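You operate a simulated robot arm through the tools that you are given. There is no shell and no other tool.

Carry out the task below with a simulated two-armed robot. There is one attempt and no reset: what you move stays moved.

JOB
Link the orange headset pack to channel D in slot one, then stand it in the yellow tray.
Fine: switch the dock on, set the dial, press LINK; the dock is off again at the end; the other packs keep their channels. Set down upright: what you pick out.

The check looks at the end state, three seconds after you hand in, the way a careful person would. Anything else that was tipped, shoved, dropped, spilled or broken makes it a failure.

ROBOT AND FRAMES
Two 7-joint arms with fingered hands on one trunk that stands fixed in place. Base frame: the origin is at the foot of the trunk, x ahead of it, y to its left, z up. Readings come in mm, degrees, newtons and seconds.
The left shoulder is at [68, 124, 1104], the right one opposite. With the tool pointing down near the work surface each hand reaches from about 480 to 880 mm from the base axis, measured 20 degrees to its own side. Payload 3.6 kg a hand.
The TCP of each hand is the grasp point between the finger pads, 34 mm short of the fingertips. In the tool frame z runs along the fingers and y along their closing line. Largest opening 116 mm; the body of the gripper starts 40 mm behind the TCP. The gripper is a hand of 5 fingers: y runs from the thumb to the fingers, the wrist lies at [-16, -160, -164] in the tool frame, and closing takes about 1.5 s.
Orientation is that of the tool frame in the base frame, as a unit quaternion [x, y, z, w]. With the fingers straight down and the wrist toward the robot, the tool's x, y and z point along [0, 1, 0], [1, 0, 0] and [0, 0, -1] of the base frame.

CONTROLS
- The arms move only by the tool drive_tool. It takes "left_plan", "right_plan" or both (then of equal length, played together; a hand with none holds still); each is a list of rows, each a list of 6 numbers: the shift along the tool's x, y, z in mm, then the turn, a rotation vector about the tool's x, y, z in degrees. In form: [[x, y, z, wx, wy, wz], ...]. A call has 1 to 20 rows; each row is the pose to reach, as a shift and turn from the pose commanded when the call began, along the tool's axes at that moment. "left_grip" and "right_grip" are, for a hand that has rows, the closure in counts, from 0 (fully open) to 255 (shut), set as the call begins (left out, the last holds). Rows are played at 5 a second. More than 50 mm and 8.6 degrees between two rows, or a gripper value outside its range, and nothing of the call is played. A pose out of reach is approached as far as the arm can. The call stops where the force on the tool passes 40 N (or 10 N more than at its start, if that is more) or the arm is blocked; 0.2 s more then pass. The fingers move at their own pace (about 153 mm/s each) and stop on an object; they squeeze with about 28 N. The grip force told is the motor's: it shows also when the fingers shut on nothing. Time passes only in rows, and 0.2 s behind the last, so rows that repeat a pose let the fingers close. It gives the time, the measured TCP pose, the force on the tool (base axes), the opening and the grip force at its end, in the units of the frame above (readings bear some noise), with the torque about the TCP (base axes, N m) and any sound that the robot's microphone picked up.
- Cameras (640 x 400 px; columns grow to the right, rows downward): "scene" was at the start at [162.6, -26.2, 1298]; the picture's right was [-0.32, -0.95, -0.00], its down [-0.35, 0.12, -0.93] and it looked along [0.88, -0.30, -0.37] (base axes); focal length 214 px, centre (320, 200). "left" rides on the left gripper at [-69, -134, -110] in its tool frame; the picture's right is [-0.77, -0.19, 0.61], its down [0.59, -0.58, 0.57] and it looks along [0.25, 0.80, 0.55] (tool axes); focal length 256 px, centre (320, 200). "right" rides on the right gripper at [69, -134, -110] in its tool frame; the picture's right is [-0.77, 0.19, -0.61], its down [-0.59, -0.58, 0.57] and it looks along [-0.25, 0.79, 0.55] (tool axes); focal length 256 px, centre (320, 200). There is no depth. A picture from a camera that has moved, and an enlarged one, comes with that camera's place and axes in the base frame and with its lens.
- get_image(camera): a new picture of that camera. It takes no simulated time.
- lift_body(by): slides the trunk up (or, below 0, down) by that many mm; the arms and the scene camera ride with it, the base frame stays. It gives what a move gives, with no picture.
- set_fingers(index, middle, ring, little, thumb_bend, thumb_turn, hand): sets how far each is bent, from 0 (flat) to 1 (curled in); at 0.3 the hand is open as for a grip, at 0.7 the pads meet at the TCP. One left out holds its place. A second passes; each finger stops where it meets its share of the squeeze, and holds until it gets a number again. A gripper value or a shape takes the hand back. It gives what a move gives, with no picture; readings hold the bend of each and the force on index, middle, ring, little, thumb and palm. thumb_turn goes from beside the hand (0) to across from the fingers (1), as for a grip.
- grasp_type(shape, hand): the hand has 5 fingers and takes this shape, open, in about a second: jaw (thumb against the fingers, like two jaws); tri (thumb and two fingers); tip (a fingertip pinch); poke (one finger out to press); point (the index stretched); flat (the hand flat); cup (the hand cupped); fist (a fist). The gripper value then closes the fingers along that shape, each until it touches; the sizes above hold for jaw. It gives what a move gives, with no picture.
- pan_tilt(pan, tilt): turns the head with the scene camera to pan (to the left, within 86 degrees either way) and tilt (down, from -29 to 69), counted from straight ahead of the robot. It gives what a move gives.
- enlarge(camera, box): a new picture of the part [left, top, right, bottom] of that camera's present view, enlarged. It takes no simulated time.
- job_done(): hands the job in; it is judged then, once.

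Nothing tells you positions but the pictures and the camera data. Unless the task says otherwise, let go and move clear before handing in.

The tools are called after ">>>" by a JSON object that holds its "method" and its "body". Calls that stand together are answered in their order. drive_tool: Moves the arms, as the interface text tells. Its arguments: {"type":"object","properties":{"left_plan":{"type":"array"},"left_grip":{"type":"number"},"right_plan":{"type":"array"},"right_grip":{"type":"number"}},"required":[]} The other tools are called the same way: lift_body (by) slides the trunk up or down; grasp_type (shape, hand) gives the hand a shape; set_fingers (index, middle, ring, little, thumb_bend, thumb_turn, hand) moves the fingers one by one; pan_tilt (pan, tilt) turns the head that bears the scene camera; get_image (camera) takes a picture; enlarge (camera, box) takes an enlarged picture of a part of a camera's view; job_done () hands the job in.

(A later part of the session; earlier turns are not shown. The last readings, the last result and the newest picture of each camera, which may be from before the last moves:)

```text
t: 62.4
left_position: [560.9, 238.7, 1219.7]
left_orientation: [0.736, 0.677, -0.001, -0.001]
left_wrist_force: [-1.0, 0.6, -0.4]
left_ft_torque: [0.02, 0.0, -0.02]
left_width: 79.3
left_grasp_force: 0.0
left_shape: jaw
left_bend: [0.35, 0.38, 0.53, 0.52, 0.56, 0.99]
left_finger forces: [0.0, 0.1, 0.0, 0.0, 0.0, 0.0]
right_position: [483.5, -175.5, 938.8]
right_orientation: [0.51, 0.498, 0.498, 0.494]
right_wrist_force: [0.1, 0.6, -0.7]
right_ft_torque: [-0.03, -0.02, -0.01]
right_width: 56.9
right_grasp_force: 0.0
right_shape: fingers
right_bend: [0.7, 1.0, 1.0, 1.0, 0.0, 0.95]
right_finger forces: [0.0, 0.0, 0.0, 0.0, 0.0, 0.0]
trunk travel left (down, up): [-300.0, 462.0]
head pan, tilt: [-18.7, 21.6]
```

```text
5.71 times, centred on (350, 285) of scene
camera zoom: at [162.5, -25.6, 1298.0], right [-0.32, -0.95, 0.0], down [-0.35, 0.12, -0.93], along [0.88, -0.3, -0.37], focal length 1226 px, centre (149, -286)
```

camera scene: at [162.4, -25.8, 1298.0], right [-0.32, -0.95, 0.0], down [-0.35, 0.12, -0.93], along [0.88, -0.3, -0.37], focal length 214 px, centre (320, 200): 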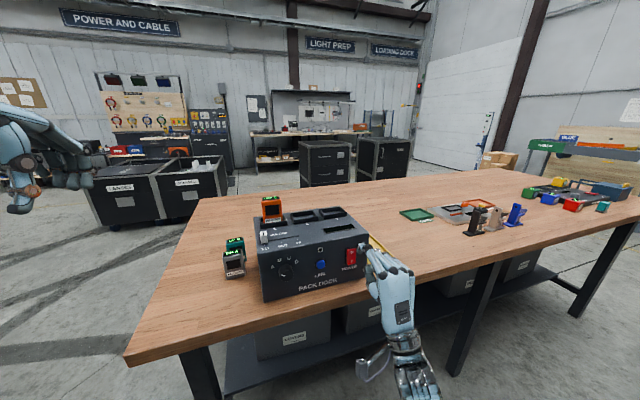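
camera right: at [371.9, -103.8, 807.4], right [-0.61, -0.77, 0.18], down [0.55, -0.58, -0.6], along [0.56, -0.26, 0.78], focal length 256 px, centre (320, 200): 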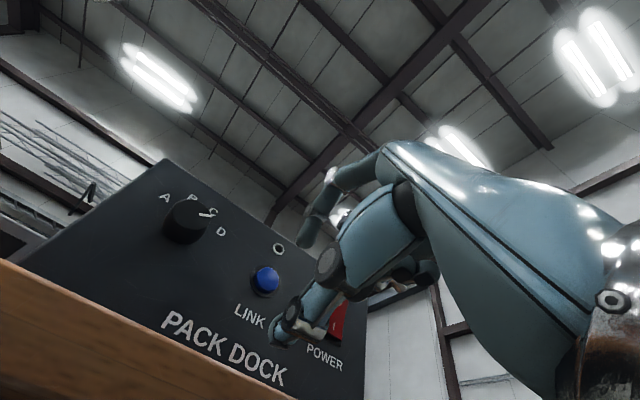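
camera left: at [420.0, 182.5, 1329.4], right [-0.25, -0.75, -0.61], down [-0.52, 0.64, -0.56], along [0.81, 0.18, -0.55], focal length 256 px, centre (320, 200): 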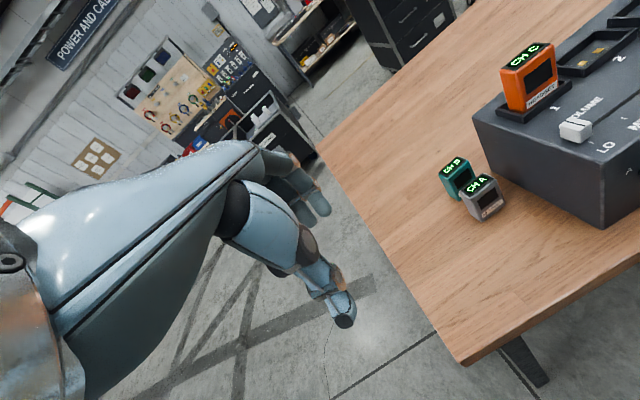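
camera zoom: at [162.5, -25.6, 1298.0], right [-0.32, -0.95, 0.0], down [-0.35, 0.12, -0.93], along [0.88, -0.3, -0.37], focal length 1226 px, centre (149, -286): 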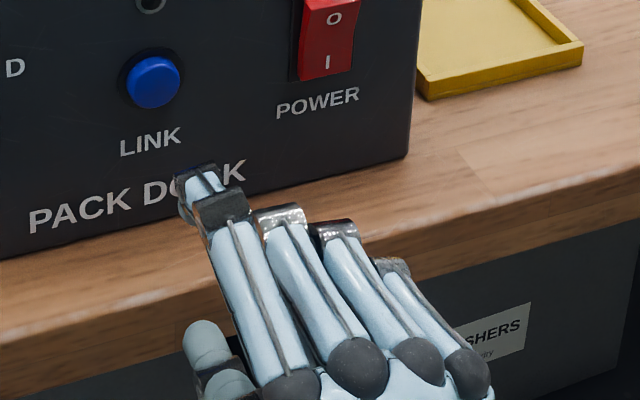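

The thumb now hangs low enough to meet the table edge. I'll use the same "poke" sequence as before, which kept it tucked.

>>> {"method": "grasp_type", "body": {"shape": "poke", "hand": "right"}}

>>> {"method": "set_fingers", "body": {"hand": "right", "index": 0.7, "middle": 1.0, "ring": 1.0, "little": 1.0}}

>>> {"method": "enlarge", "body": {"camera": "right", "box": [220, 140, 440, 370]}}

>>> {"method": "enlarge", "body": {"camera": "scene", "box": [310, 250, 390, 320]}}

```text
t: 63.3
left_position: [560.7, 238.5, 1220.8]
left_orientation: [0.738, 0.675, -0.001, -0.001]
left_wrist_force: [0.1, 0.2, 0.3]
left_ft_torque: [-0.01, 0.0, 0.0]
left_width: 79.0
left_grasp_force: 0.0
left_shape: jaw
left_bend: [0.35, 0.38, 0.53, 0.52, 0.56, 0.99]
left_finger forces: [0.1, 0.1, 0.0, 0.1, 0.0, 0.0]
right_position: [482.1, -176.0, 939.7]
right_orientation: [0.509, 0.498, 0.499, 0.493]
right_wrist_force: [0.1, 0.0, 0.6]
right_ft_torque: [-0.03, -0.02, 0.05]
right_width: 0.2
right_grasp_force: 0.0
right_shape: poke
right_bend: [0.7, 0.7, 0.98, 0.98, 0.0, 1.0]
right_finger forces: [0.1, 0.0, 0.1, 0.0, 0.1, 0.0]
trunk travel left (down, up): [-300.0, 462.0]
head pan, tilt: [-18.7, 21.6]
```

```text
t: 64.3
left_position: [560.4, 238.7, 1220.8]
left_orientation: [0.738, 0.675, -0.001, -0.001]
left_wrist_force: [-0.5, 0.1, 0.2]
left_ft_torque: [0.01, -0.02, 0.0]
left_width: 79.3
left_grasp_force: 0.2
left_shape: jaw
left_bend: [0.35, 0.38, 0.53, 0.52, 0.56, 0.99]
left_finger forces: [0.0, 0.1, 0.1, 0.0, 0.0, 0.1]
right_position: [483.0, -175.4, 937.6]
right_orientation: [0.51, 0.497, 0.498, 0.494]
right_wrist_force: [0.1, 0.9, 0.1]
right_ft_torque: [-0.01, -0.03, -0.01]
right_width: 32.4
right_grasp_force: 0.1
right_shape: fingers
right_bend: [0.7, 0.99, 1.0, 1.0, 0.0, 1.0]
right_finger forces: [0.1, 0.1, 0.0, 0.1, 0.0, 0.0]
trunk travel left (down, up): [-300.0, 462.0]
head pan, tilt: [-18.7, 21.6]
```

```text
1.74 times, centred on (330, 255) of right
camera zoom: at [371.8, -103.8, 807.4], right [-0.61, -0.77, 0.18], down [0.55, -0.58, -0.6], along [0.56, -0.26, 0.78], focal length 445 px, centre (303, 104)
```

zoom: 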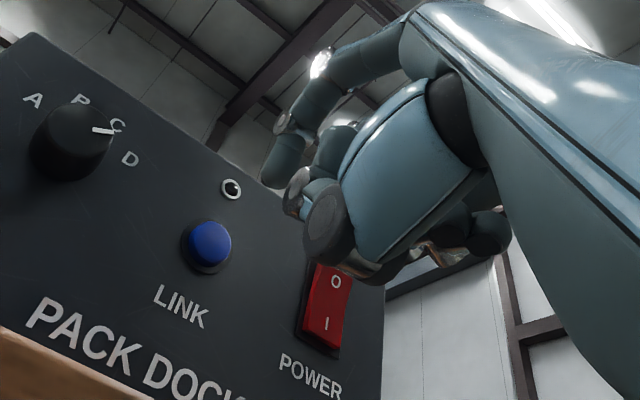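

```text
5.71 times, centred on (350, 285) of scene
camera zoom: at [162.5, -25.6, 1298.0], right [-0.32, -0.95, 0.0], down [-0.35, 0.12, -0.93], along [0.88, -0.3, -0.37], focal length 1226 px, centre (149, -286)
```

zoom: 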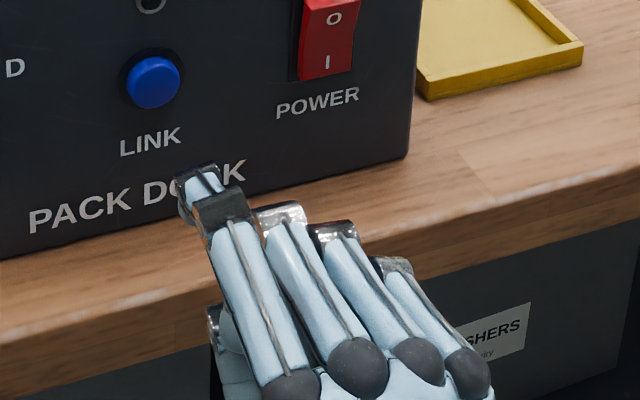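

The thumb is tucked again and the fingertip lines up with LINK at about (y=-171, z=944). I'll advance and press.

>>> {"method": "drive_tool", "body": {"right_plan": [[-3, 4, 5, 0, 0, 0], [-6.5, 8, 20, 0, 0, 0], [-6.5, 8, 38, 0, 0, 0], [-6.5, 8, 52, 0, 0, 0], [-6.5, 8, 60, 0, 0, 0], [-6.5, 8, 65, 0, 0, 0], [-6.5, 8, 69, 0, 0, 0], [-6.5, 8, 72, 0, 0, 0]]}}

>>> {"method": "enlarge", "body": {"camera": "scene", "box": [250, 190, 390, 300]}}

>>> {"method": "enlarge", "body": {"camera": "right", "box": [180, 100, 440, 370]}}

```text
t: 66.1
left_position: [559.2, 239.1, 1221.1]
left_orientation: [0.737, 0.675, 0.0, 0.0]
left_wrist_force: [0.2, 0.0, -0.2]
left_ft_torque: [-0.02, 0.0, 0.04]
left_width: 79.3
left_grasp_force: 0.0
left_shape: jaw
left_bend: [0.35, 0.38, 0.53, 0.52, 0.56, 0.99]
left_finger forces: [0.1, 0.0, 0.0, 0.1, 0.0, 0.0]
right_position: [553.6, -182.2, 948.1]
right_orientation: [0.51, 0.497, 0.5, 0.494]
right_wrist_force: [-10.8, 2.6, 1.6]
right_ft_torque: [0.04, -0.09, 0.24]
right_width: 30.9
right_grasp_force: 5.8
right_shape: fingers
right_bend: [0.71, 0.99, 1.0, 1.0, 0.0, 1.0]
right_finger forces: [11.0, 0.0, 0.0, 0.0, 0.0, 0.0]
trunk travel left (down, up): [-300.0, 462.0]
head pan, tilt: [-18.7, 21.6]
heard: click
```

```text
3.64 times, centred on (320, 245) of scene
camera zoom: at [160.6, -25.3, 1298.3], right [-0.32, -0.95, 0.0], down [-0.35, 0.12, -0.93], along [0.88, -0.3, -0.37], focal length 780 px, centre (320, 36)
```

zoom: 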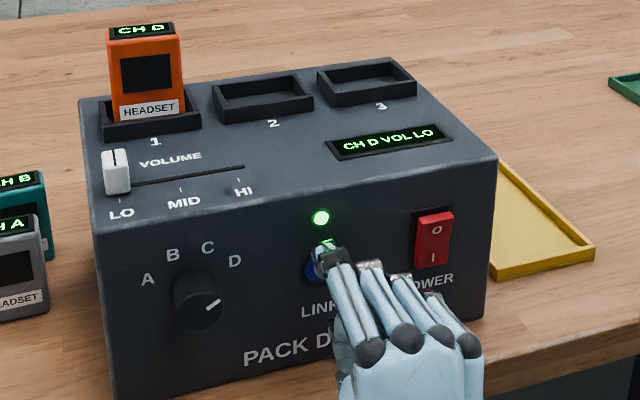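

```text
1.48 times, centred on (310, 235) of right
camera zoom: at [442.7, -110.6, 816.0], right [-0.61, -0.77, 0.18], down [0.55, -0.58, -0.59], along [0.56, -0.26, 0.78], focal length 379 px, centre (335, 148)
```

zoom: 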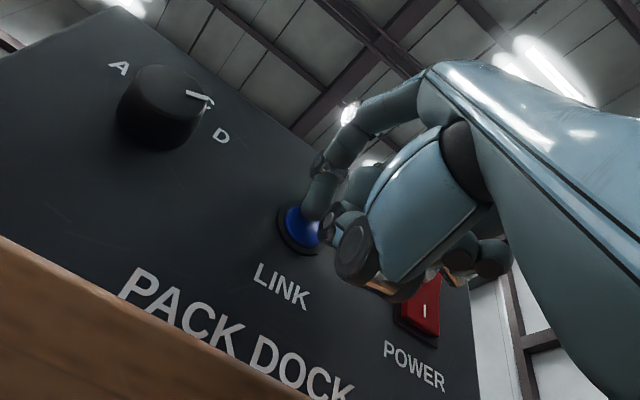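

LINK clicked, the lamp is green and the orange pack now shows CH D. I'll back off and line up with the upper ("O") half of the rocker to switch the dock off.

>>> {"method": "drive_tool", "body": {"right_plan": [[0, 0, -12, 0, 0, 0], [0, 0, -40, 0, 0, 0], [-30, 6, -55, 0, 0, 0], [-65, 14, -55, 0, 0, 0], [-88, 20, -50, 0, 0, 0], [-88, 20, -35, 0, 0, 0], [-88, 20, -35, 0, 0, 0]]}}

>>> {"method": "enlarge", "body": {"camera": "scene", "box": [250, 190, 410, 300]}}

>>> {"method": "enlarge", "body": {"camera": "scene", "box": [330, 230, 394, 280]}}

```text
t: 67.7
left_position: [560.3, 239.3, 1220.3]
left_orientation: [0.737, 0.676, -0.001, 0.0]
left_wrist_force: [0.4, 0.0, 0.4]
left_ft_torque: [0.04, -0.01, -0.02]
left_width: 79.2
left_grasp_force: 0.1
left_shape: jaw
left_bend: [0.35, 0.38, 0.53, 0.52, 0.56, 0.99]
left_finger forces: [0.0, 0.0, 0.0, 0.1, 0.0, 0.1]
right_position: [521.6, -270.1, 965.8]
right_orientation: [0.51, 0.498, 0.498, 0.494]
right_wrist_force: [0.8, 0.3, 0.9]
right_ft_torque: [-0.01, -0.02, 0.02]
right_width: 32.9
right_grasp_force: 0.1
right_shape: fingers
right_bend: [0.7, 0.99, 1.0, 1.0, 0.0, 1.0]
right_finger forces: [0.1, 0.0, 0.1, 0.1, 0.1, 0.1]
trunk travel left (down, up): [-300.0, 462.0]
head pan, tilt: [-18.7, 21.6]
```

```text
3.64 times, centred on (330, 245) of scene
camera zoom: at [162.4, -25.8, 1298.0], right [-0.32, -0.95, 0.0], down [-0.35, 0.12, -0.93], along [0.88, -0.3, -0.37], focal length 780 px, centre (284, 36)
```

zoom: 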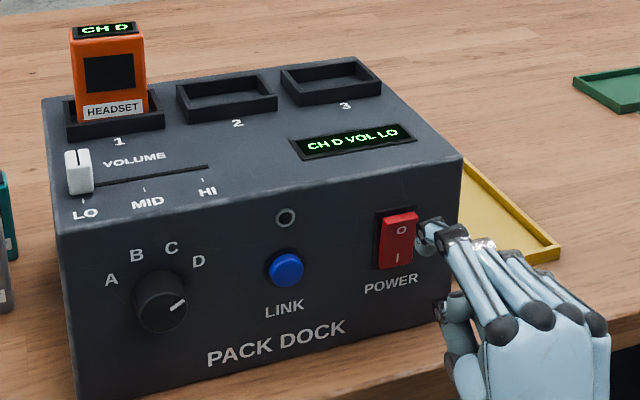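

```text
8.00 times, centred on (362, 255) of scene
camera zoom: at [162.4, -25.8, 1298.0], right [-0.32, -0.95, 0.0], down [-0.35, 0.12, -0.93], along [0.88, -0.3, -0.37], focal length 1716 px, centre (-16, -240)
```

zoom: 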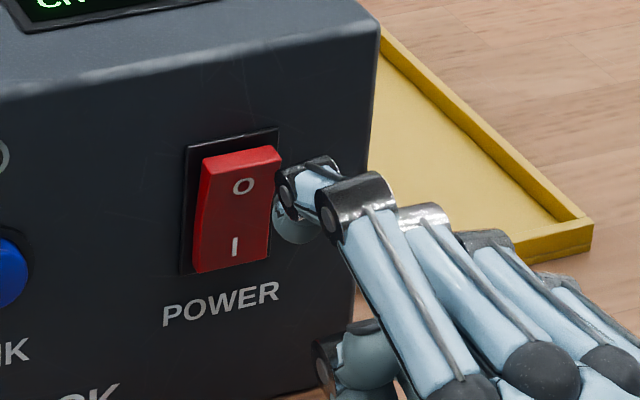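

The fingertip will land on the "O" of the rocker. I'll push forward to switch it off.

>>> {"method": "drive_tool", "body": {"right_plan": [[2, 1, 6, 0, 0, 0], [2, 1, 12, 0, 0, 0], [2, 1, 17, 0, 0, 0], [2, 1, 21, 0, 0, 0], [2, 1, 24, 0, 0, 0], [2, 1, 27, 0, 0, 0], [2, 1, 30, 0, 0, 0], [2, 1, 32, 0, 0, 0]]}}

>>> {"method": "enlarge", "body": {"camera": "scene", "box": [250, 190, 410, 300]}}

```text
t: 69.5
left_position: [557.9, 238.1, 1221.1]
left_orientation: [0.737, 0.675, 0.001, 0.0]
left_wrist_force: [0.3, 0.5, 0.1]
left_ft_torque: [-0.01, -0.02, 0.01]
left_width: 79.6
left_grasp_force: 0.1
left_shape: jaw
left_bend: [0.35, 0.38, 0.53, 0.52, 0.56, 0.99]
left_finger forces: [0.0, 0.1, 0.1, 0.1, 0.1, 0.0]
right_position: [550.9, -268.6, 969.9]
right_orientation: [0.508, 0.497, 0.5, 0.495]
right_wrist_force: [-16.0, -0.1, 3.1]
right_ft_torque: [0.04, -0.14, 0.22]
right_width: 29.7
right_grasp_force: 7.8
right_shape: fingers
right_bend: [0.72, 0.99, 1.0, 1.0, 0.0, 1.0]
right_finger forces: [15.6, 0.1, 0.0, 0.0, 0.1, 0.0]
trunk travel left (down, up): [-300.0, 462.0]
head pan, tilt: [-18.7, 21.6]
```

```text
3.64 times, centred on (330, 245) of scene
camera zoom: at [159.7, -25.8, 1298.4], right [-0.32, -0.95, 0.0], down [-0.35, 0.12, -0.93], along [0.88, -0.3, -0.37], focal length 780 px, centre (284, 36)
```

zoom: 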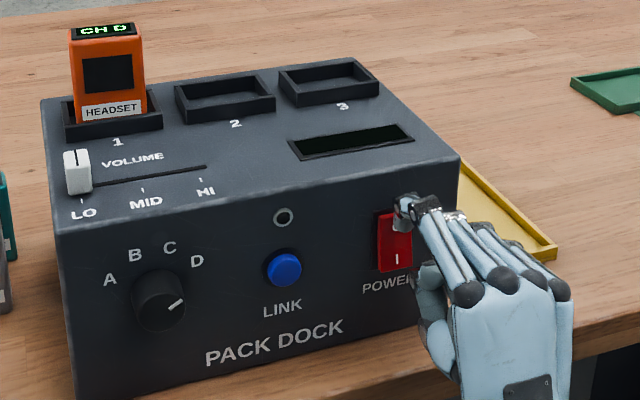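

The dock is off and the pack still shows CH D. I'll retreat and turn the right hand back to fingers-down the way it came.

>>> {"method": "drive_tool", "body": {"right_plan": [[0, 0, -12, 0, 0, 0], [0, 5, -35, 0, 0, 0], [0, 20, -50, 0, 0, 0], [0, 32, -50, 0, 0, 0], [0, 32, -50, 0, 0, 0]]}}

>>> {"method": "drive_tool", "body": {"right_plan": [[-4, 17, 3, 7.5, 0, 0], [-9, 34, 6, 15, 0, 0], [-14, 51, 9, 22.5, 0, 0], [-18, 68, 12, 30, 0, 0], [-22, 84, 15, 37.5, 0, 0], [-26, 100, 17, 45, 0, 0], [-26, 110, 17, 52.5, 0, 0], [-26, 120, 17, 60, 0, 0], [-26, 130, 17, 67.5, 0, 0], [-26, 140, 17, 75, 0, 0], [-26, 150, 17, 82.5, 0, 0], [-26, 160, 17, 90, 0, 0], [-26, 160, 17, 90, 0, 0]]}}

>>> {"method": "get_image", "body": {"camera": "scene"}}

>>> {"method": "get_image", "body": {"camera": "right"}}

```text
t: 70.7
left_position: [560.5, 238.6, 1219.5]
left_orientation: [0.737, 0.676, 0.0, -0.001]
left_wrist_force: [-0.3, -0.3, 0.0]
left_ft_torque: [0.01, 0.0, 0.01]
left_width: 79.0
left_grasp_force: 0.0
left_shape: jaw
left_bend: [0.35, 0.38, 0.53, 0.52, 0.56, 0.99]
left_finger forces: [0.1, 0.1, 0.1, 0.0, 0.1, 0.0]
right_position: [503.3, -268.0, 998.6]
right_orientation: [0.51, 0.498, 0.498, 0.494]
right_wrist_force: [-0.4, 0.0, -1.0]
right_ft_torque: [-0.03, 0.0, 0.01]
right_width: 32.6
right_grasp_force: 0.0
right_shape: fingers
right_bend: [0.7, 0.99, 1.0, 1.0, 0.0, 1.0]
right_finger forces: [0.0, 0.0, 0.0, 0.0, 0.1, 0.0]
trunk travel left (down, up): [-300.0, 462.0]
head pan, tilt: [-18.7, 21.6]
```

```text
t: 73.5
left_position: [560.8, 237.6, 1218.7]
left_orientation: [0.738, 0.675, 0.0, -0.001]
left_wrist_force: [1.2, 0.6, 0.3]
left_ft_torque: [0.0, 0.03, -0.01]
left_width: 79.2
left_grasp_force: 0.0
left_shape: jaw
left_bend: [0.35, 0.38, 0.53, 0.52, 0.56, 0.99]
left_finger forces: [0.1, 0.0, 0.0, 0.1, 0.0, 0.1]
right_position: [522.4, -301.0, 1158.3]
right_orientation: [0.71, 0.705, 0.0, -0.012]
right_wrist_force: [-0.1, 0.3, -0.4]
right_ft_torque: [-0.01, 0.0, 0.01]
right_width: 32.7
right_grasp_force: 0.2
right_shape: fingers
right_bend: [0.7, 0.99, 1.0, 1.0, 0.0, 1.0]
right_finger forces: [0.0, 0.0, 0.0, 0.1, 0.1, 0.0]
trunk travel left (down, up): [-300.0, 462.0]
head pan, tilt: [-18.7, 21.6]
```

```text
taken
camera scene: at [162.5, -26.1, 1298.0], right [-0.32, -0.95, 0.0], down [-0.35, 0.12, -0.93], along [0.88, -0.3, -0.37], focal length 214 px, centre (320, 200)
```

scene: 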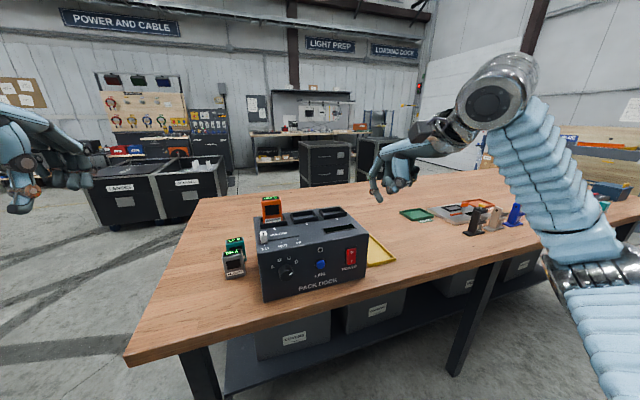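

```text
taken
camera right: at [391.0, -232.3, 1271.8], right [0.19, -0.78, 0.59], down [-0.59, -0.58, -0.57], along [0.78, -0.24, -0.57], focal length 256 px, centre (320, 200)
```

right: 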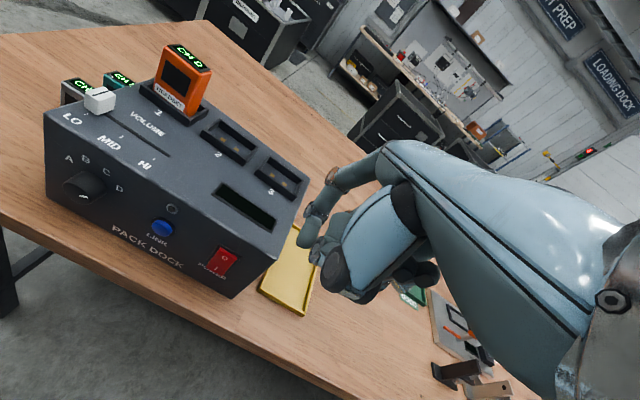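

Right hand is back to fingers-down. I'll set the jaw shape, and take close views of the pack in the slot.

>>> {"method": "grasp_type", "body": {"shape": "jaw", "hand": "right"}}

>>> {"method": "enlarge", "body": {"camera": "scene", "box": [248, 188, 304, 232]}}

>>> {"method": "enlarge", "body": {"camera": "right", "box": [130, 30, 230, 140]}}

>>> {"method": "enlarge", "body": {"camera": "left", "box": [470, 30, 600, 140]}}

```text
t: 74.4
left_position: [560.1, 239.0, 1219.8]
left_orientation: [0.737, 0.676, 0.0, -0.001]
left_wrist_force: [0.4, -0.4, 0.3]
left_ft_torque: [-0.02, -0.03, 0.01]
left_width: 79.3
left_grasp_force: 0.0
left_shape: jaw
left_bend: [0.35, 0.38, 0.53, 0.52, 0.56, 0.99]
left_finger forces: [0.1, 0.0, 0.1, 0.0, 0.1, 0.1]
right_position: [522.1, -300.2, 1158.6]
right_orientation: [0.71, 0.704, 0.001, -0.012]
right_wrist_force: [0.5, 0.5, 0.7]
right_ft_torque: [-0.04, 0.01, 0.03]
right_width: 115.8
right_grasp_force: 0.1
right_shape: jaw
right_bend: [0.3, 0.3, 0.3, 0.3, 0.3, 0.97]
right_finger forces: [0.0, 0.0, 0.1, 0.0, 0.0, 0.0]
trunk travel left (down, up): [-300.0, 462.0]
head pan, tilt: [-18.7, 21.6]
```

```text
9.09 times, centred on (276, 210) of scene
camera zoom: at [162.6, -25.9, 1298.0], right [-0.32, -0.95, 0.0], down [-0.35, 0.12, -0.93], along [0.88, -0.3, -0.37], focal length 1950 px, centre (720, 109)
```

zoom: 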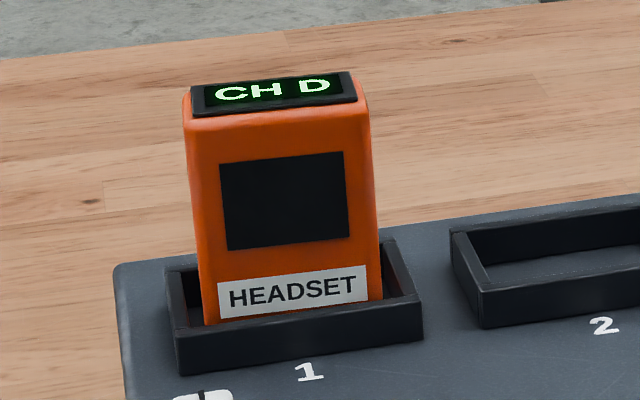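

```text
3.64 times, centred on (180, 85) of right
camera zoom: at [390.9, -232.0, 1271.5], right [0.19, -0.78, 0.59], down [-0.59, -0.58, -0.57], along [0.78, -0.24, -0.57], focal length 931 px, centre (829, 618)
```

zoom: 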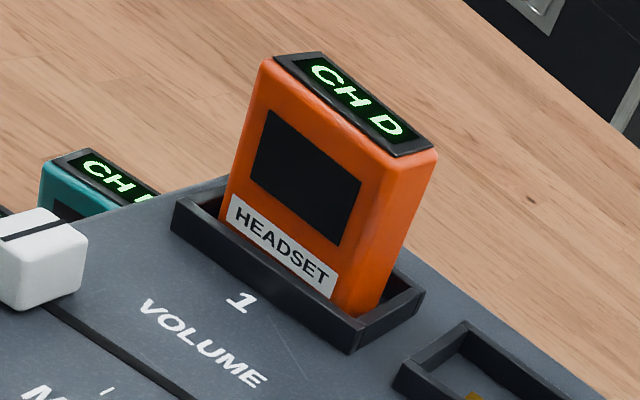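

```text
3.64 times, centred on (535, 85) of left
camera zoom: at [420.2, 182.4, 1329.3], right [-0.25, -0.75, -0.61], down [-0.52, 0.64, -0.56], along [0.81, 0.18, -0.56], focal length 931 px, centre (-462, 618)
```

zoom: 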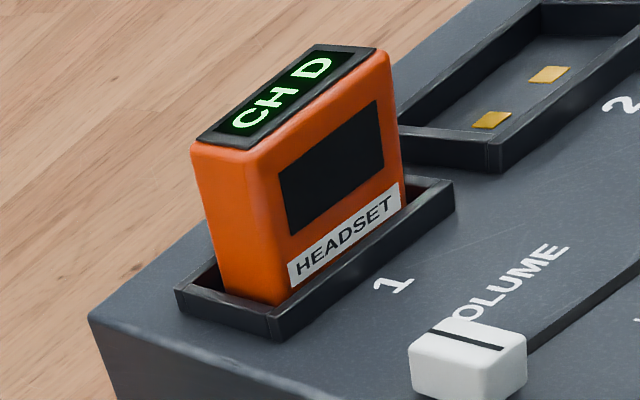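

The pack stands square and upright in slot 1, centred near (724, -75) with its top at z≈1086. I'll carry the right hand over it, high above the dock.

>>> {"method": "drive_tool", "body": {"right_plan": [[0, 0, -30, 0, 0, 0], [5, 5, -62, -0.9, -1, -0.5], [35, 30, -62, -0.9, -1, -0.5], [65, 58, -62, -0.9, -1, -0.5], [95, 85, -62, -0.9, -1, -0.5], [125, 112, -62, -0.9, -1, -0.5], [155, 139, -62, -0.9, -1, -0.5], [185, 166, -62, -0.9, -1, -0.5], [210, 188, -62, -0.9, -1, -0.5], [225, 202, -62, -0.9, -1, -0.5], [225, 202, -62, -0.9, -1, -0.5]], "right_grip": 100}}

>>> {"method": "get_image", "body": {"camera": "right"}}

>>> {"method": "get_image", "body": {"camera": "scene"}}

```text
t: 76.8
left_position: [560.5, 238.7, 1219.8]
left_orientation: [0.738, 0.675, -0.001, -0.001]
left_wrist_force: [-0.2, 0.9, -0.2]
left_ft_torque: [0.0, 0.03, 0.03]
left_width: 79.2
left_grasp_force: 0.1
left_shape: jaw
left_bend: [0.35, 0.38, 0.53, 0.52, 0.56, 0.99]
left_finger forces: [0.0, 0.0, 0.0, 0.0, 0.1, 0.1]
right_position: [729.1, -76.3, 1219.2]
right_orientation: [0.706, 0.708, 0.001, 0.0]
right_wrist_force: [-0.3, -0.3, 0.5]
right_ft_torque: [0.0, -0.01, -0.01]
right_width: 70.9
right_grasp_force: 0.1
right_shape: jaw
right_bend: [0.36, 0.4, 0.57, 0.56, 0.59, 0.99]
right_finger forces: [0.0, 0.0, 0.1, 0.1, 0.0, 0.0]
trunk travel left (down, up): [-300.0, 462.0]
head pan, tilt: [-18.7, 21.6]
```

```text
taken
camera right: at [594.1, -7.8, 1330.9], right [0.19, -0.77, 0.61], down [-0.58, -0.59, -0.57], along [0.8, -0.25, -0.55], focal length 256 px, centre (320, 200)
```

right: 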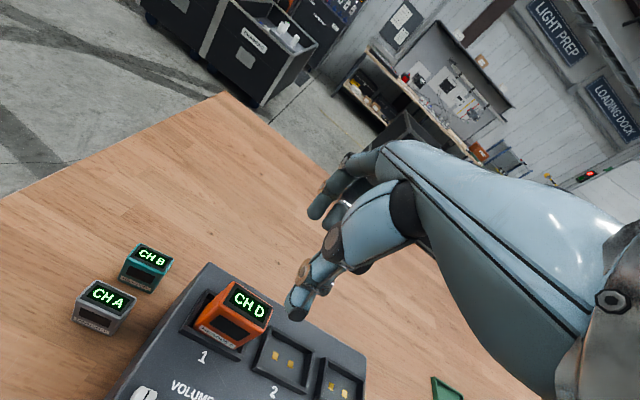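

```text
taken
camera scene: at [162.6, -25.8, 1298.0], right [-0.32, -0.95, 0.0], down [-0.35, 0.12, -0.93], along [0.88, -0.3, -0.37], focal length 214 px, centre (320, 200)
```

scene: 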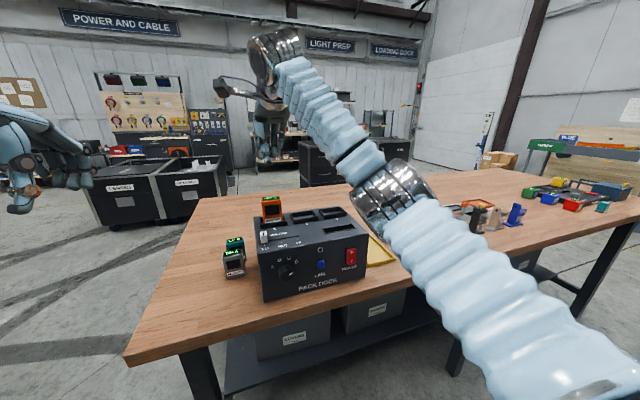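

The pack's label is almost directly beneath the TCP. I'll zoom in to check the offset before going down.

>>> {"method": "enlarge", "body": {"camera": "right", "box": [180, 250, 300, 360]}}

>>> {"method": "enlarge", "body": {"camera": "scene", "box": [230, 100, 310, 230]}}

```text
3.64 times, centred on (240, 305) of right
camera zoom: at [594.1, -7.8, 1330.9], right [0.19, -0.77, 0.61], down [-0.58, -0.59, -0.57], along [0.8, -0.25, -0.55], focal length 931 px, centre (611, -182)
```

zoom: 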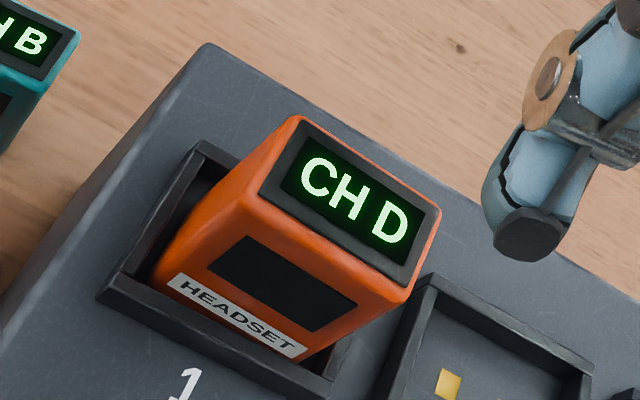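

```text
3.08 times, centred on (270, 165) of scene
camera zoom: at [162.6, -25.8, 1298.0], right [-0.32, -0.95, 0.0], down [-0.35, 0.12, -0.93], along [0.88, -0.3, -0.37], focal length 660 px, centre (474, 308)
```

zoom: 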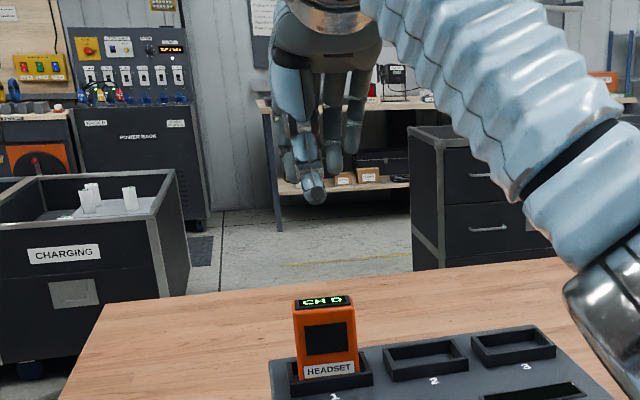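

The pack's centre is about 5 mm closer to the robot than the TCP. I'll correct that and go down in stages.

>>> {"method": "drive_tool", "body": {"right_plan": [[0, -5, 10, 0, 0, 0], [-0.5, -5, 35, 0, 0, 0], [-0.5, -5, 60, 0, 0, 0], [-0.5, -5, 80, 0, 0, 0], [-0.5, -5, 90, 0, 0, 0], [-0.5, -5, 90, 0, 0, 0]]}}

>>> {"method": "enlarge", "body": {"camera": "right", "box": [180, 160, 400, 360]}}

>>> {"method": "enlarge", "body": {"camera": "scene", "box": [230, 120, 330, 230]}}

>>> {"method": "enlarge", "body": {"camera": "left", "box": [440, 0, 640, 150]}}

```text
t: 78.2
left_position: [561.7, 237.8, 1220.2]
left_orientation: [0.737, 0.676, -0.001, -0.001]
left_wrist_force: [1.0, 0.2, -0.8]
left_ft_torque: [0.0, 0.01, 0.02]
left_width: 79.4
left_grasp_force: 0.0
left_shape: jaw
left_bend: [0.35, 0.38, 0.53, 0.52, 0.56, 0.99]
left_finger forces: [0.0, 0.0, 0.1, 0.1, 0.0, 0.0]
right_position: [721.0, -75.8, 1129.7]
right_orientation: [0.706, 0.708, 0.0, 0.0]
right_wrist_force: [-0.3, 0.3, 0.0]
right_ft_torque: [0.02, 0.04, -0.03]
right_width: 70.9
right_grasp_force: 0.1
right_shape: jaw
right_bend: [0.36, 0.4, 0.57, 0.56, 0.59, 0.99]
right_finger forces: [0.0, 0.0, 0.0, 0.0, 0.1, 0.0]
trunk travel left (down, up): [-300.0, 462.0]
head pan, tilt: [-18.7, 21.6]
```

```text
2.00 times, centred on (290, 260) of right
camera zoom: at [588.5, -7.0, 1240.7], right [0.19, -0.77, 0.61], down [-0.58, -0.59, -0.57], along [0.8, -0.25, -0.55], focal length 512 px, centre (380, 80)
```

zoom: 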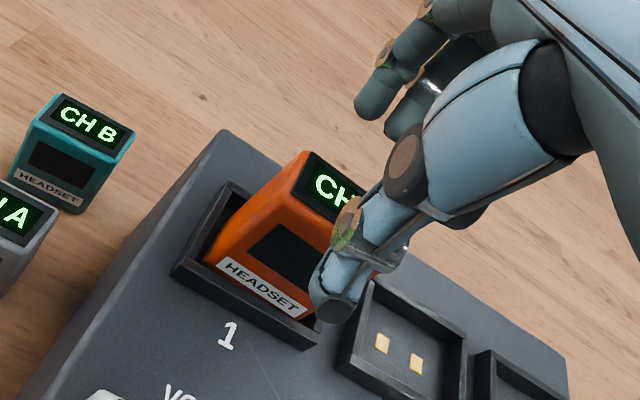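

```text
3.64 times, centred on (280, 175) of scene
camera zoom: at [162.7, -25.5, 1298.0], right [-0.32, -0.95, 0.0], down [-0.35, 0.12, -0.93], along [0.88, -0.3, -0.37], focal length 780 px, centre (466, 291)
```

zoom: 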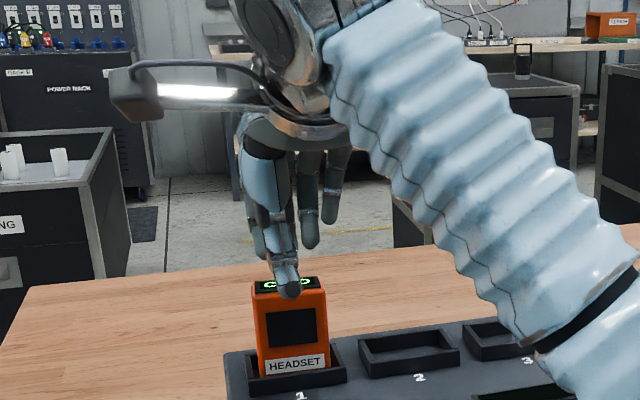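

```text
2.67 times, centred on (540, 75) of left
camera zoom: at [420.3, 182.8, 1329.3], right [-0.25, -0.75, -0.61], down [-0.52, 0.64, -0.56], along [0.81, 0.18, -0.56], focal length 683 px, centre (-267, 533)
```

zoom: 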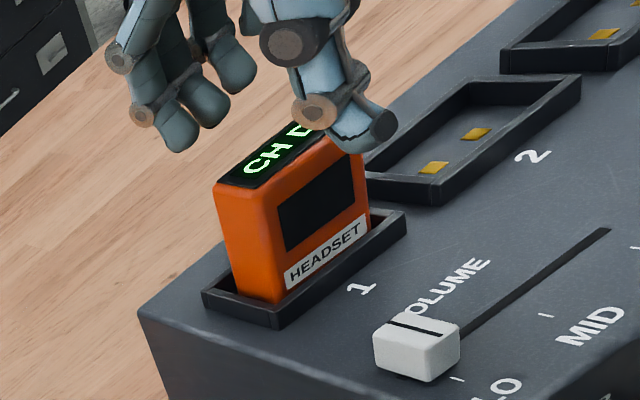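

The thumb is in front of the pack and the fingers behind it. I'll go down to the grip height, keeping the fingertips just above the slot rim.

>>> {"method": "drive_tool", "body": {"right_plan": [[0, 0, 15, 0, 0, 0], [-1, 2, 30, 0, 0, 0], [-1, 2, 44, 0, 0, 0], [-1, 2, 53, 0, 0, 0], [-1, 2, 57, 0, 0, 0], [-1, 2, 57, 0, 0, 0]]}}

>>> {"method": "enlarge", "body": {"camera": "right", "box": [200, 160, 400, 340]}}

>>> {"method": "enlarge", "body": {"camera": "scene", "box": [240, 160, 320, 240]}}

>>> {"method": "enlarge", "body": {"camera": "left", "box": [460, 20, 600, 130]}}

```text
t: 79.6
left_position: [560.2, 238.7, 1219.7]
left_orientation: [0.737, 0.676, -0.001, -0.001]
left_wrist_force: [-0.4, 0.8, 0.3]
left_ft_torque: [0.0, 0.04, -0.03]
left_width: 79.2
left_grasp_force: 0.1
left_shape: jaw
left_bend: [0.35, 0.38, 0.53, 0.52, 0.56, 0.99]
left_finger forces: [0.0, 0.0, 0.1, 0.0, 0.1, 0.0]
right_position: [724.4, -76.7, 1074.3]
right_orientation: [0.707, 0.707, 0.0, 0.001]
right_wrist_force: [-0.5, 0.5, -0.2]
right_ft_torque: [-0.03, 0.0, 0.02]
right_width: 71.0
right_grasp_force: 0.1
right_shape: jaw
right_bend: [0.36, 0.4, 0.57, 0.56, 0.59, 0.99]
right_finger forces: [0.0, 0.0, 0.1, 0.1, 0.0, 0.1]
trunk travel left (down, up): [-300.0, 462.0]
head pan, tilt: [-18.7, 21.6]
```

```text
2.22 times, centred on (300, 250) of right
camera zoom: at [590.0, -9.0, 1183.8], right [0.19, -0.77, 0.61], down [-0.58, -0.59, -0.57], along [0.8, -0.25, -0.55], focal length 569 px, centre (364, 89)
```

zoom: 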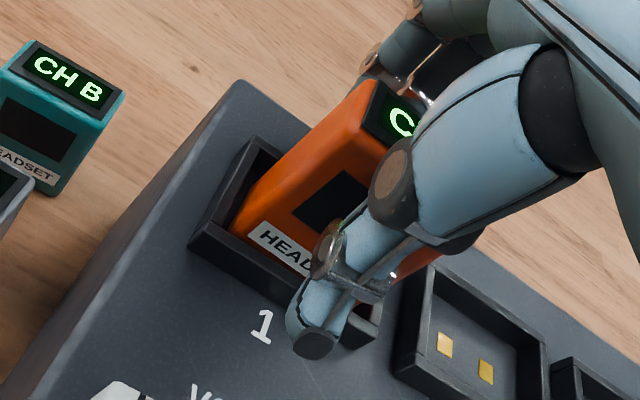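

```text
5.00 times, centred on (280, 200) of scene
camera zoom: at [162.8, -25.4, 1298.0], right [-0.32, -0.95, 0.0], down [-0.35, 0.12, -0.93], along [0.88, -0.3, -0.37], focal length 1072 px, centre (520, 200)
```

zoom: 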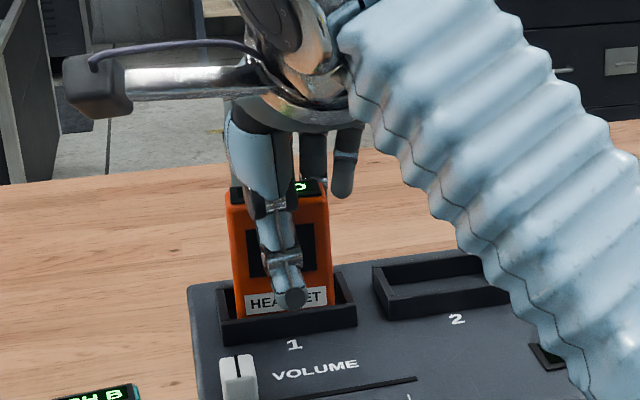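

```text
3.64 times, centred on (530, 75) of left
camera zoom: at [420.4, 182.9, 1329.2], right [-0.25, -0.75, -0.61], down [-0.52, 0.64, -0.56], along [0.81, 0.18, -0.56], focal length 931 px, centre (-444, 654)
```

zoom: 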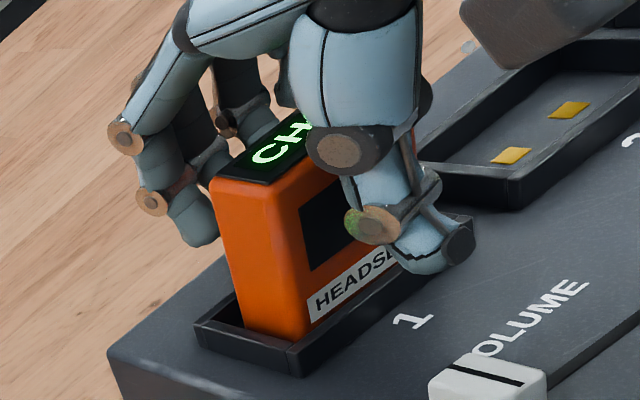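

The hand is at grip height with no contact. I'll close on the pack.

>>> {"method": "drive_tool", "body": {"right_plan": [[0, 0, 0, 0, 0, 0], [0, 0, 0, 0, 0, 0], [0, 0, 0, 0, 0, 0], [0, 0, 0, 0, 0, 0], [0, 0, 0, 0, 0, 0], [0, 0, 0, 0, 0, 0], [0, 0, 0, 0, 0, 0], [0, 0, 0, 0, 0, 0]], "right_grip": 255}}

>>> {"method": "enlarge", "body": {"camera": "right", "box": [200, 160, 400, 340]}}

>>> {"method": "enlarge", "body": {"camera": "left", "box": [460, 20, 600, 130]}}

```text
t: 81.4
left_position: [563.0, 238.0, 1219.0]
left_orientation: [0.737, 0.676, -0.002, -0.002]
left_wrist_force: [-0.5, -0.6, 0.3]
left_ft_torque: [0.01, -0.03, -0.02]
left_width: 79.4
left_grasp_force: 0.0
left_shape: jaw
left_bend: [0.35, 0.38, 0.53, 0.52, 0.56, 0.99]
left_finger forces: [0.1, 0.0, 0.0, 0.0, 0.1, 0.1]
right_position: [726.3, -77.4, 1074.2]
right_orientation: [0.707, 0.708, 0.001, 0.0]
right_wrist_force: [6.2, -1.3, 9.7]
right_ft_torque: [0.03, -0.46, 0.08]
right_width: 22.6
right_grasp_force: 27.9
right_shape: jaw
right_bend: [0.57, 0.6, 0.68, 0.7, 0.7, 1.0]
right_finger forces: [21.6, 15.0, 4.2, 0.0, 35.8, 0.1]
trunk travel left (down, up): [-300.0, 462.0]
head pan, tilt: [-18.7, 21.6]
```

```text
2.22 times, centred on (300, 250) of right
camera zoom: at [592.9, -9.1, 1184.3], right [0.19, -0.77, 0.61], down [-0.58, -0.59, -0.56], along [0.8, -0.25, -0.55], focal length 569 px, centre (364, 89)
```

zoom: 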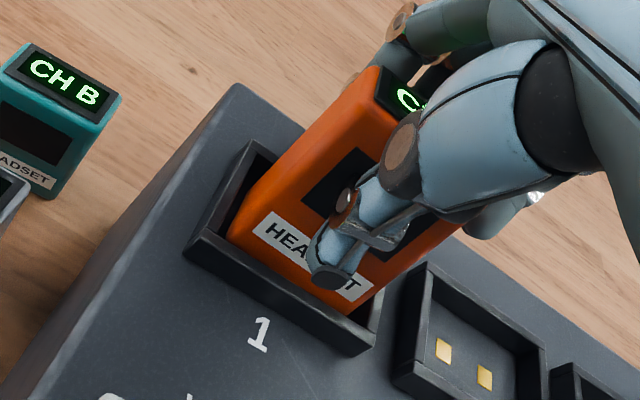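

```text
3.64 times, centred on (530, 75) of left
camera zoom: at [423.3, 182.7, 1329.7], right [-0.25, -0.75, -0.61], down [-0.53, 0.64, -0.56], along [0.81, 0.18, -0.56], focal length 931 px, centre (-444, 654)
```

zoom: 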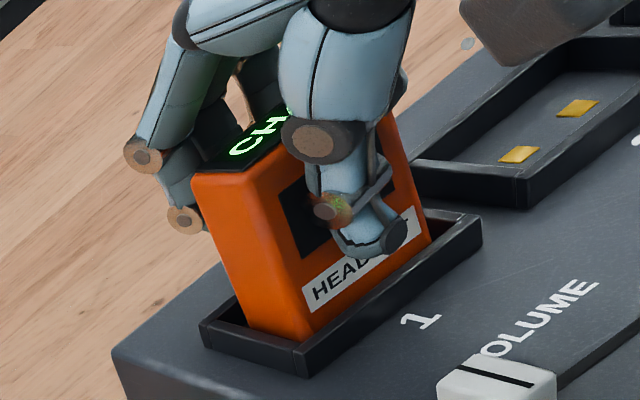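

The pack is held but tilted back slightly in the grip. I'll lift it slowly clear of the slot, then measure the tilt and correct it with the wrist.

>>> {"method": "drive_tool", "body": {"right_plan": [[0, 0, -4, 0, 0, 0], [0, 0, -9, 0, 0, 0], [0, 0, -15, 0, 0, 0], [0, 0, -25, 0, 0, 0], [0, 0, -40, 0, 0, 0], [0, 0, -60, 0, 0, 0], [0, 0, -80, 0, 0, 0], [0, 0, -80, 0, 0, 0]]}}

>>> {"method": "enlarge", "body": {"camera": "right", "box": [200, 120, 400, 340]}}

>>> {"method": "enlarge", "body": {"camera": "left", "box": [460, 0, 640, 130]}}

>>> {"method": "enlarge", "body": {"camera": "scene", "box": [240, 140, 340, 230]}}

```text
t: 82.4
left_position: [544.2, 234.3, 1234.3]
left_orientation: [0.743, 0.669, 0.019, 0.026]
left_wrist_force: [0.1, 0.6, -0.5]
left_ft_torque: [0.04, -0.09, 0.01]
left_width: 79.7
left_grasp_force: 0.1
left_shape: jaw
left_bend: [0.35, 0.38, 0.53, 0.52, 0.56, 0.99]
left_finger forces: [0.0, 0.0, 0.0, 0.0, 0.1, 0.0]
right_position: [708.3, -83.9, 1098.7]
right_orientation: [0.714, 0.7, -0.004, -0.001]
right_wrist_force: [-0.2, -1.0, -3.7]
right_ft_torque: [0.08, -0.02, 0.05]
right_width: 20.8
right_grasp_force: 28.3
right_shape: jaw
right_bend: [0.59, 0.62, 0.68, 0.7, 0.7, 1.0]
right_finger forces: [21.6, 13.4, 3.8, 0.0, 38.3, 0.1]
trunk travel left (down, up): [-300.0, 462.0]
head pan, tilt: [-18.7, 21.6]
stopped in row 4 (right hand): the arm was blocked; the commanded pose is now the measured one
```

```text
1.82 times, centred on (300, 230) of right
camera zoom: at [575.6, -12.2, 1209.6], right [0.18, -0.77, 0.61], down [-0.59, -0.58, -0.56], along [0.79, -0.26, -0.56], focal length 465 px, centre (356, 146)
```

zoom: 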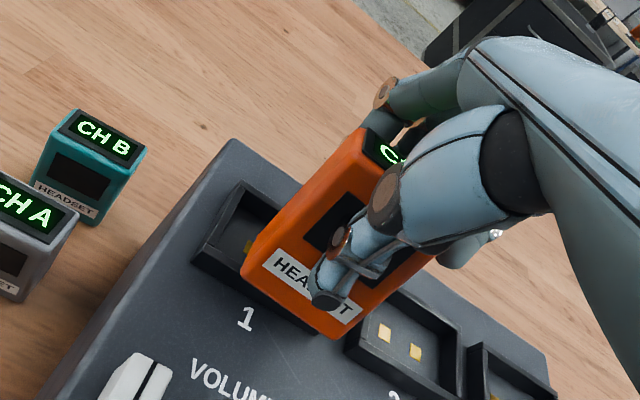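

```text
3.08 times, centred on (550, 65) of left
camera zoom: at [395.4, 181.3, 1336.2], right [-0.23, -0.75, -0.62], down [-0.48, 0.64, -0.61], along [0.85, 0.16, -0.5], focal length 788 px, centre (-388, 615)
```

zoom: 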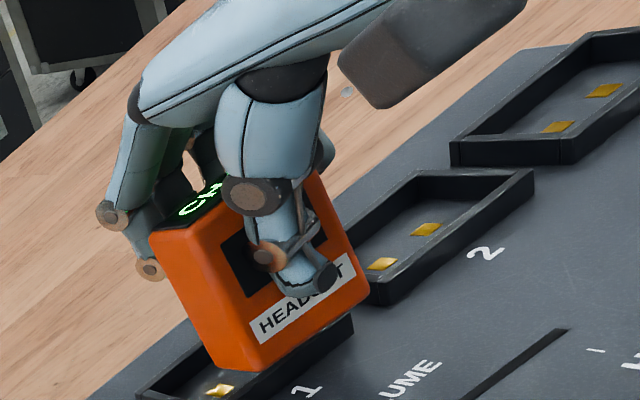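

```text
4.44 times, centred on (290, 185) of scene
camera zoom: at [215.1, -25.4, 1296.3], right [-0.32, -0.95, 0.01], down [-0.39, 0.12, -0.91], along [0.86, -0.3, -0.4], focal length 953 px, centre (453, 267)
```

zoom: 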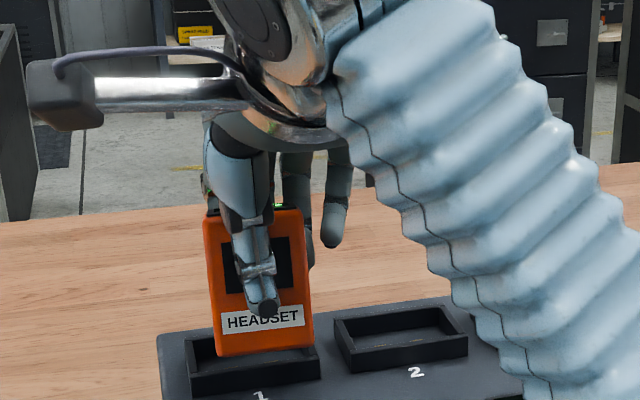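

The lift stopped partway: the arm was blocked and the body seems to have swayed. I'll look at everything before moving again.

>>> {"method": "get_image", "body": {"camera": "scene"}}

>>> {"method": "get_image", "body": {"camera": "left"}}

>>> {"method": "get_image", "body": {"camera": "right"}}

```text
taken
camera scene: at [215.1, -25.4, 1296.3], right [-0.32, -0.95, 0.01], down [-0.39, 0.12, -0.91], along [0.86, -0.3, -0.4], focal length 214 px, centre (320, 200)
```

scene: 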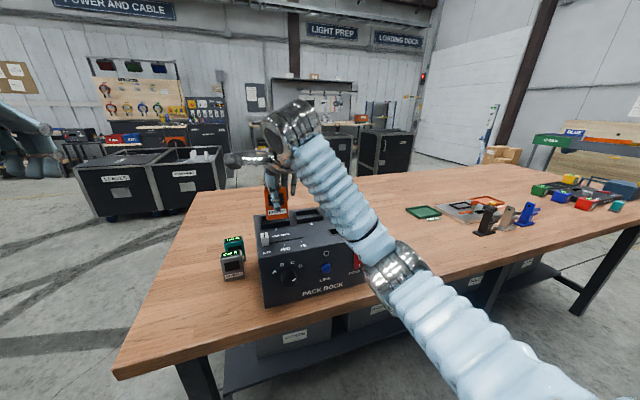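

```text
taken
camera left: at [395.4, 181.3, 1336.2], right [-0.23, -0.75, -0.62], down [-0.48, 0.64, -0.61], along [0.85, 0.16, -0.5], focal length 256 px, centre (320, 200)
```

left: 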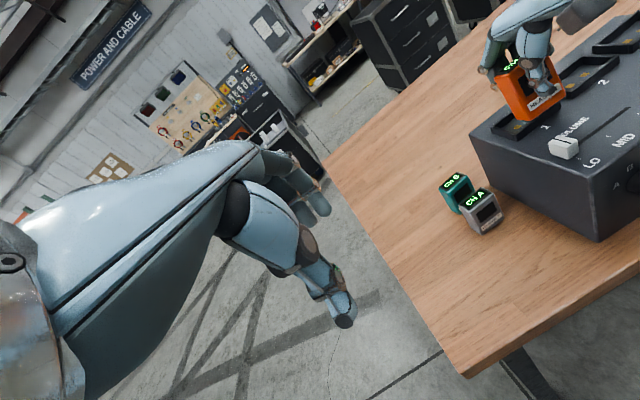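

```text
taken
camera right: at [575.6, -12.2, 1209.6], right [0.18, -0.77, 0.61], down [-0.59, -0.58, -0.56], along [0.79, -0.26, -0.56], focal length 256 px, centre (320, 200)
```

right: 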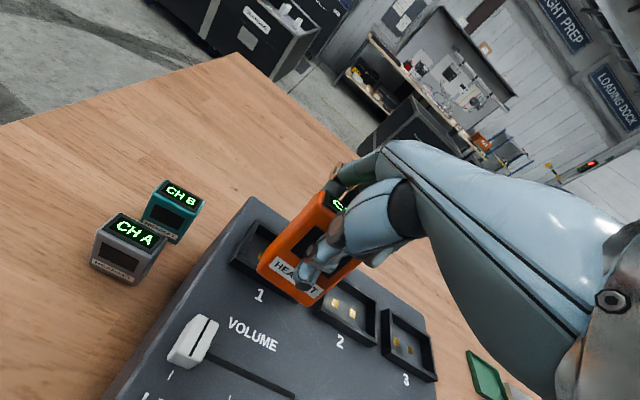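

The pack is out of the slot and still held. I'll raise it a little more and hold still so everything settles.

>>> {"method": "drive_tool", "body": {"right_plan": [[0, 0, -5, 0, 0, 0], [0, 0, -12, 0, 0, 0], [0, 0, -20, 0, 0, 0], [0, 0, -20, 0, 0, 0], [0, 0, -20, 0, 0, 0]]}}

>>> {"method": "get_image", "body": {"camera": "scene"}}

>>> {"method": "get_image", "body": {"camera": "left"}}

```text
t: 82.7
left_position: [503.3, 217.2, 1262.5]
left_orientation: [0.756, 0.648, 0.05, 0.08]
left_wrist_force: [-1.1, -0.3, -0.1]
left_ft_torque: [0.02, -0.05, 0.03]
left_width: 79.7
left_grasp_force: 0.0
left_shape: jaw
left_bend: [0.35, 0.38, 0.53, 0.52, 0.56, 0.99]
left_finger forces: [0.0, 0.1, 0.0, 0.1, 0.0, 0.0]
right_position: [674.1, -95.4, 1108.0]
right_orientation: [0.726, 0.687, -0.004, -0.005]
right_wrist_force: [0.0, -1.3, -2.8]
right_ft_torque: [0.05, -0.04, 0.03]
right_width: 20.6
right_grasp_force: 28.0
right_shape: jaw
right_bend: [0.6, 0.62, 0.68, 0.7, 0.7, 1.0]
right_finger forces: [21.7, 13.5, 3.9, 0.0, 38.6, 0.0]
trunk travel left (down, up): [-300.0, 462.0]
head pan, tilt: [-18.7, 21.6]
stopped in row 1 (right hand): the arm was blocked; the commanded pose is now the measured one
```

```text
taken
camera scene: at [222.4, -26.1, 1295.9], right [-0.32, -0.95, 0.01], down [-0.39, 0.12, -0.91], along [0.86, -0.3, -0.41], focal length 214 px, centre (320, 200)
```

scene: 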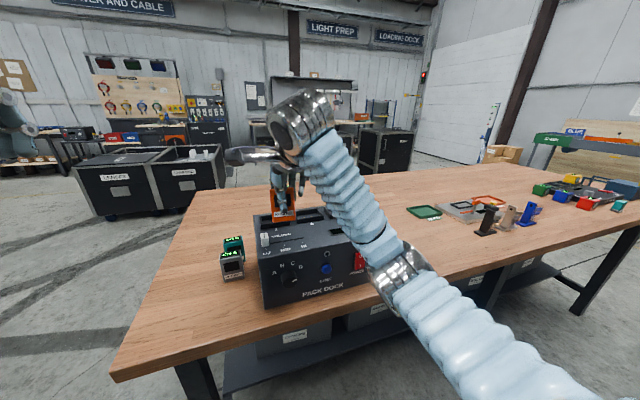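

```text
taken
camera left: at [341.2, 177.0, 1347.5], right [-0.19, -0.77, -0.61], down [-0.37, 0.64, -0.68], along [0.91, 0.09, -0.4], focal length 256 px, centre (320, 200)
```

left: 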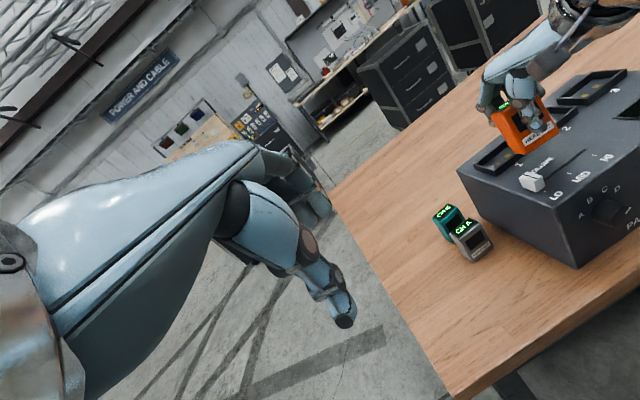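

The body is still swaying. I'll command the right hand to hold its present pose so that it settles.

>>> {"method": "drive_tool", "body": {"right_plan": [[0, 0, 0, 0, 0, 0]]}}

```text
t: 83.0
left_position: [444.4, 203.8, 1289.9]
left_orientation: [0.767, 0.623, 0.08, 0.131]
left_wrist_force: [1.2, -1.8, -0.3]
left_ft_torque: [0.14, 0.0, 0.07]
left_width: 79.4
left_grasp_force: 0.0
left_shape: jaw
left_bend: [0.35, 0.38, 0.53, 0.52, 0.56, 0.99]
left_finger forces: [0.1, 0.0, 0.0, 0.2, 0.0, 0.0]
right_position: [643.8, -82.7, 1147.2]
right_orientation: [0.71, 0.701, 0.061, 0.026]
right_wrist_force: [-0.5, 1.6, -4.7]
right_ft_torque: [-0.13, -0.07, -0.09]
right_width: 20.2
right_grasp_force: 28.2
right_shape: jaw
right_bend: [0.6, 0.62, 0.68, 0.7, 0.7, 1.0]
right_finger forces: [21.1, 13.5, 3.7, 0.0, 38.4, 0.0]
trunk travel left (down, up): [-300.0, 462.0]
head pan, tilt: [-18.7, 21.6]
stopped in row 1 (right hand): the arm was blocked; the commanded pose is now the measured one
```

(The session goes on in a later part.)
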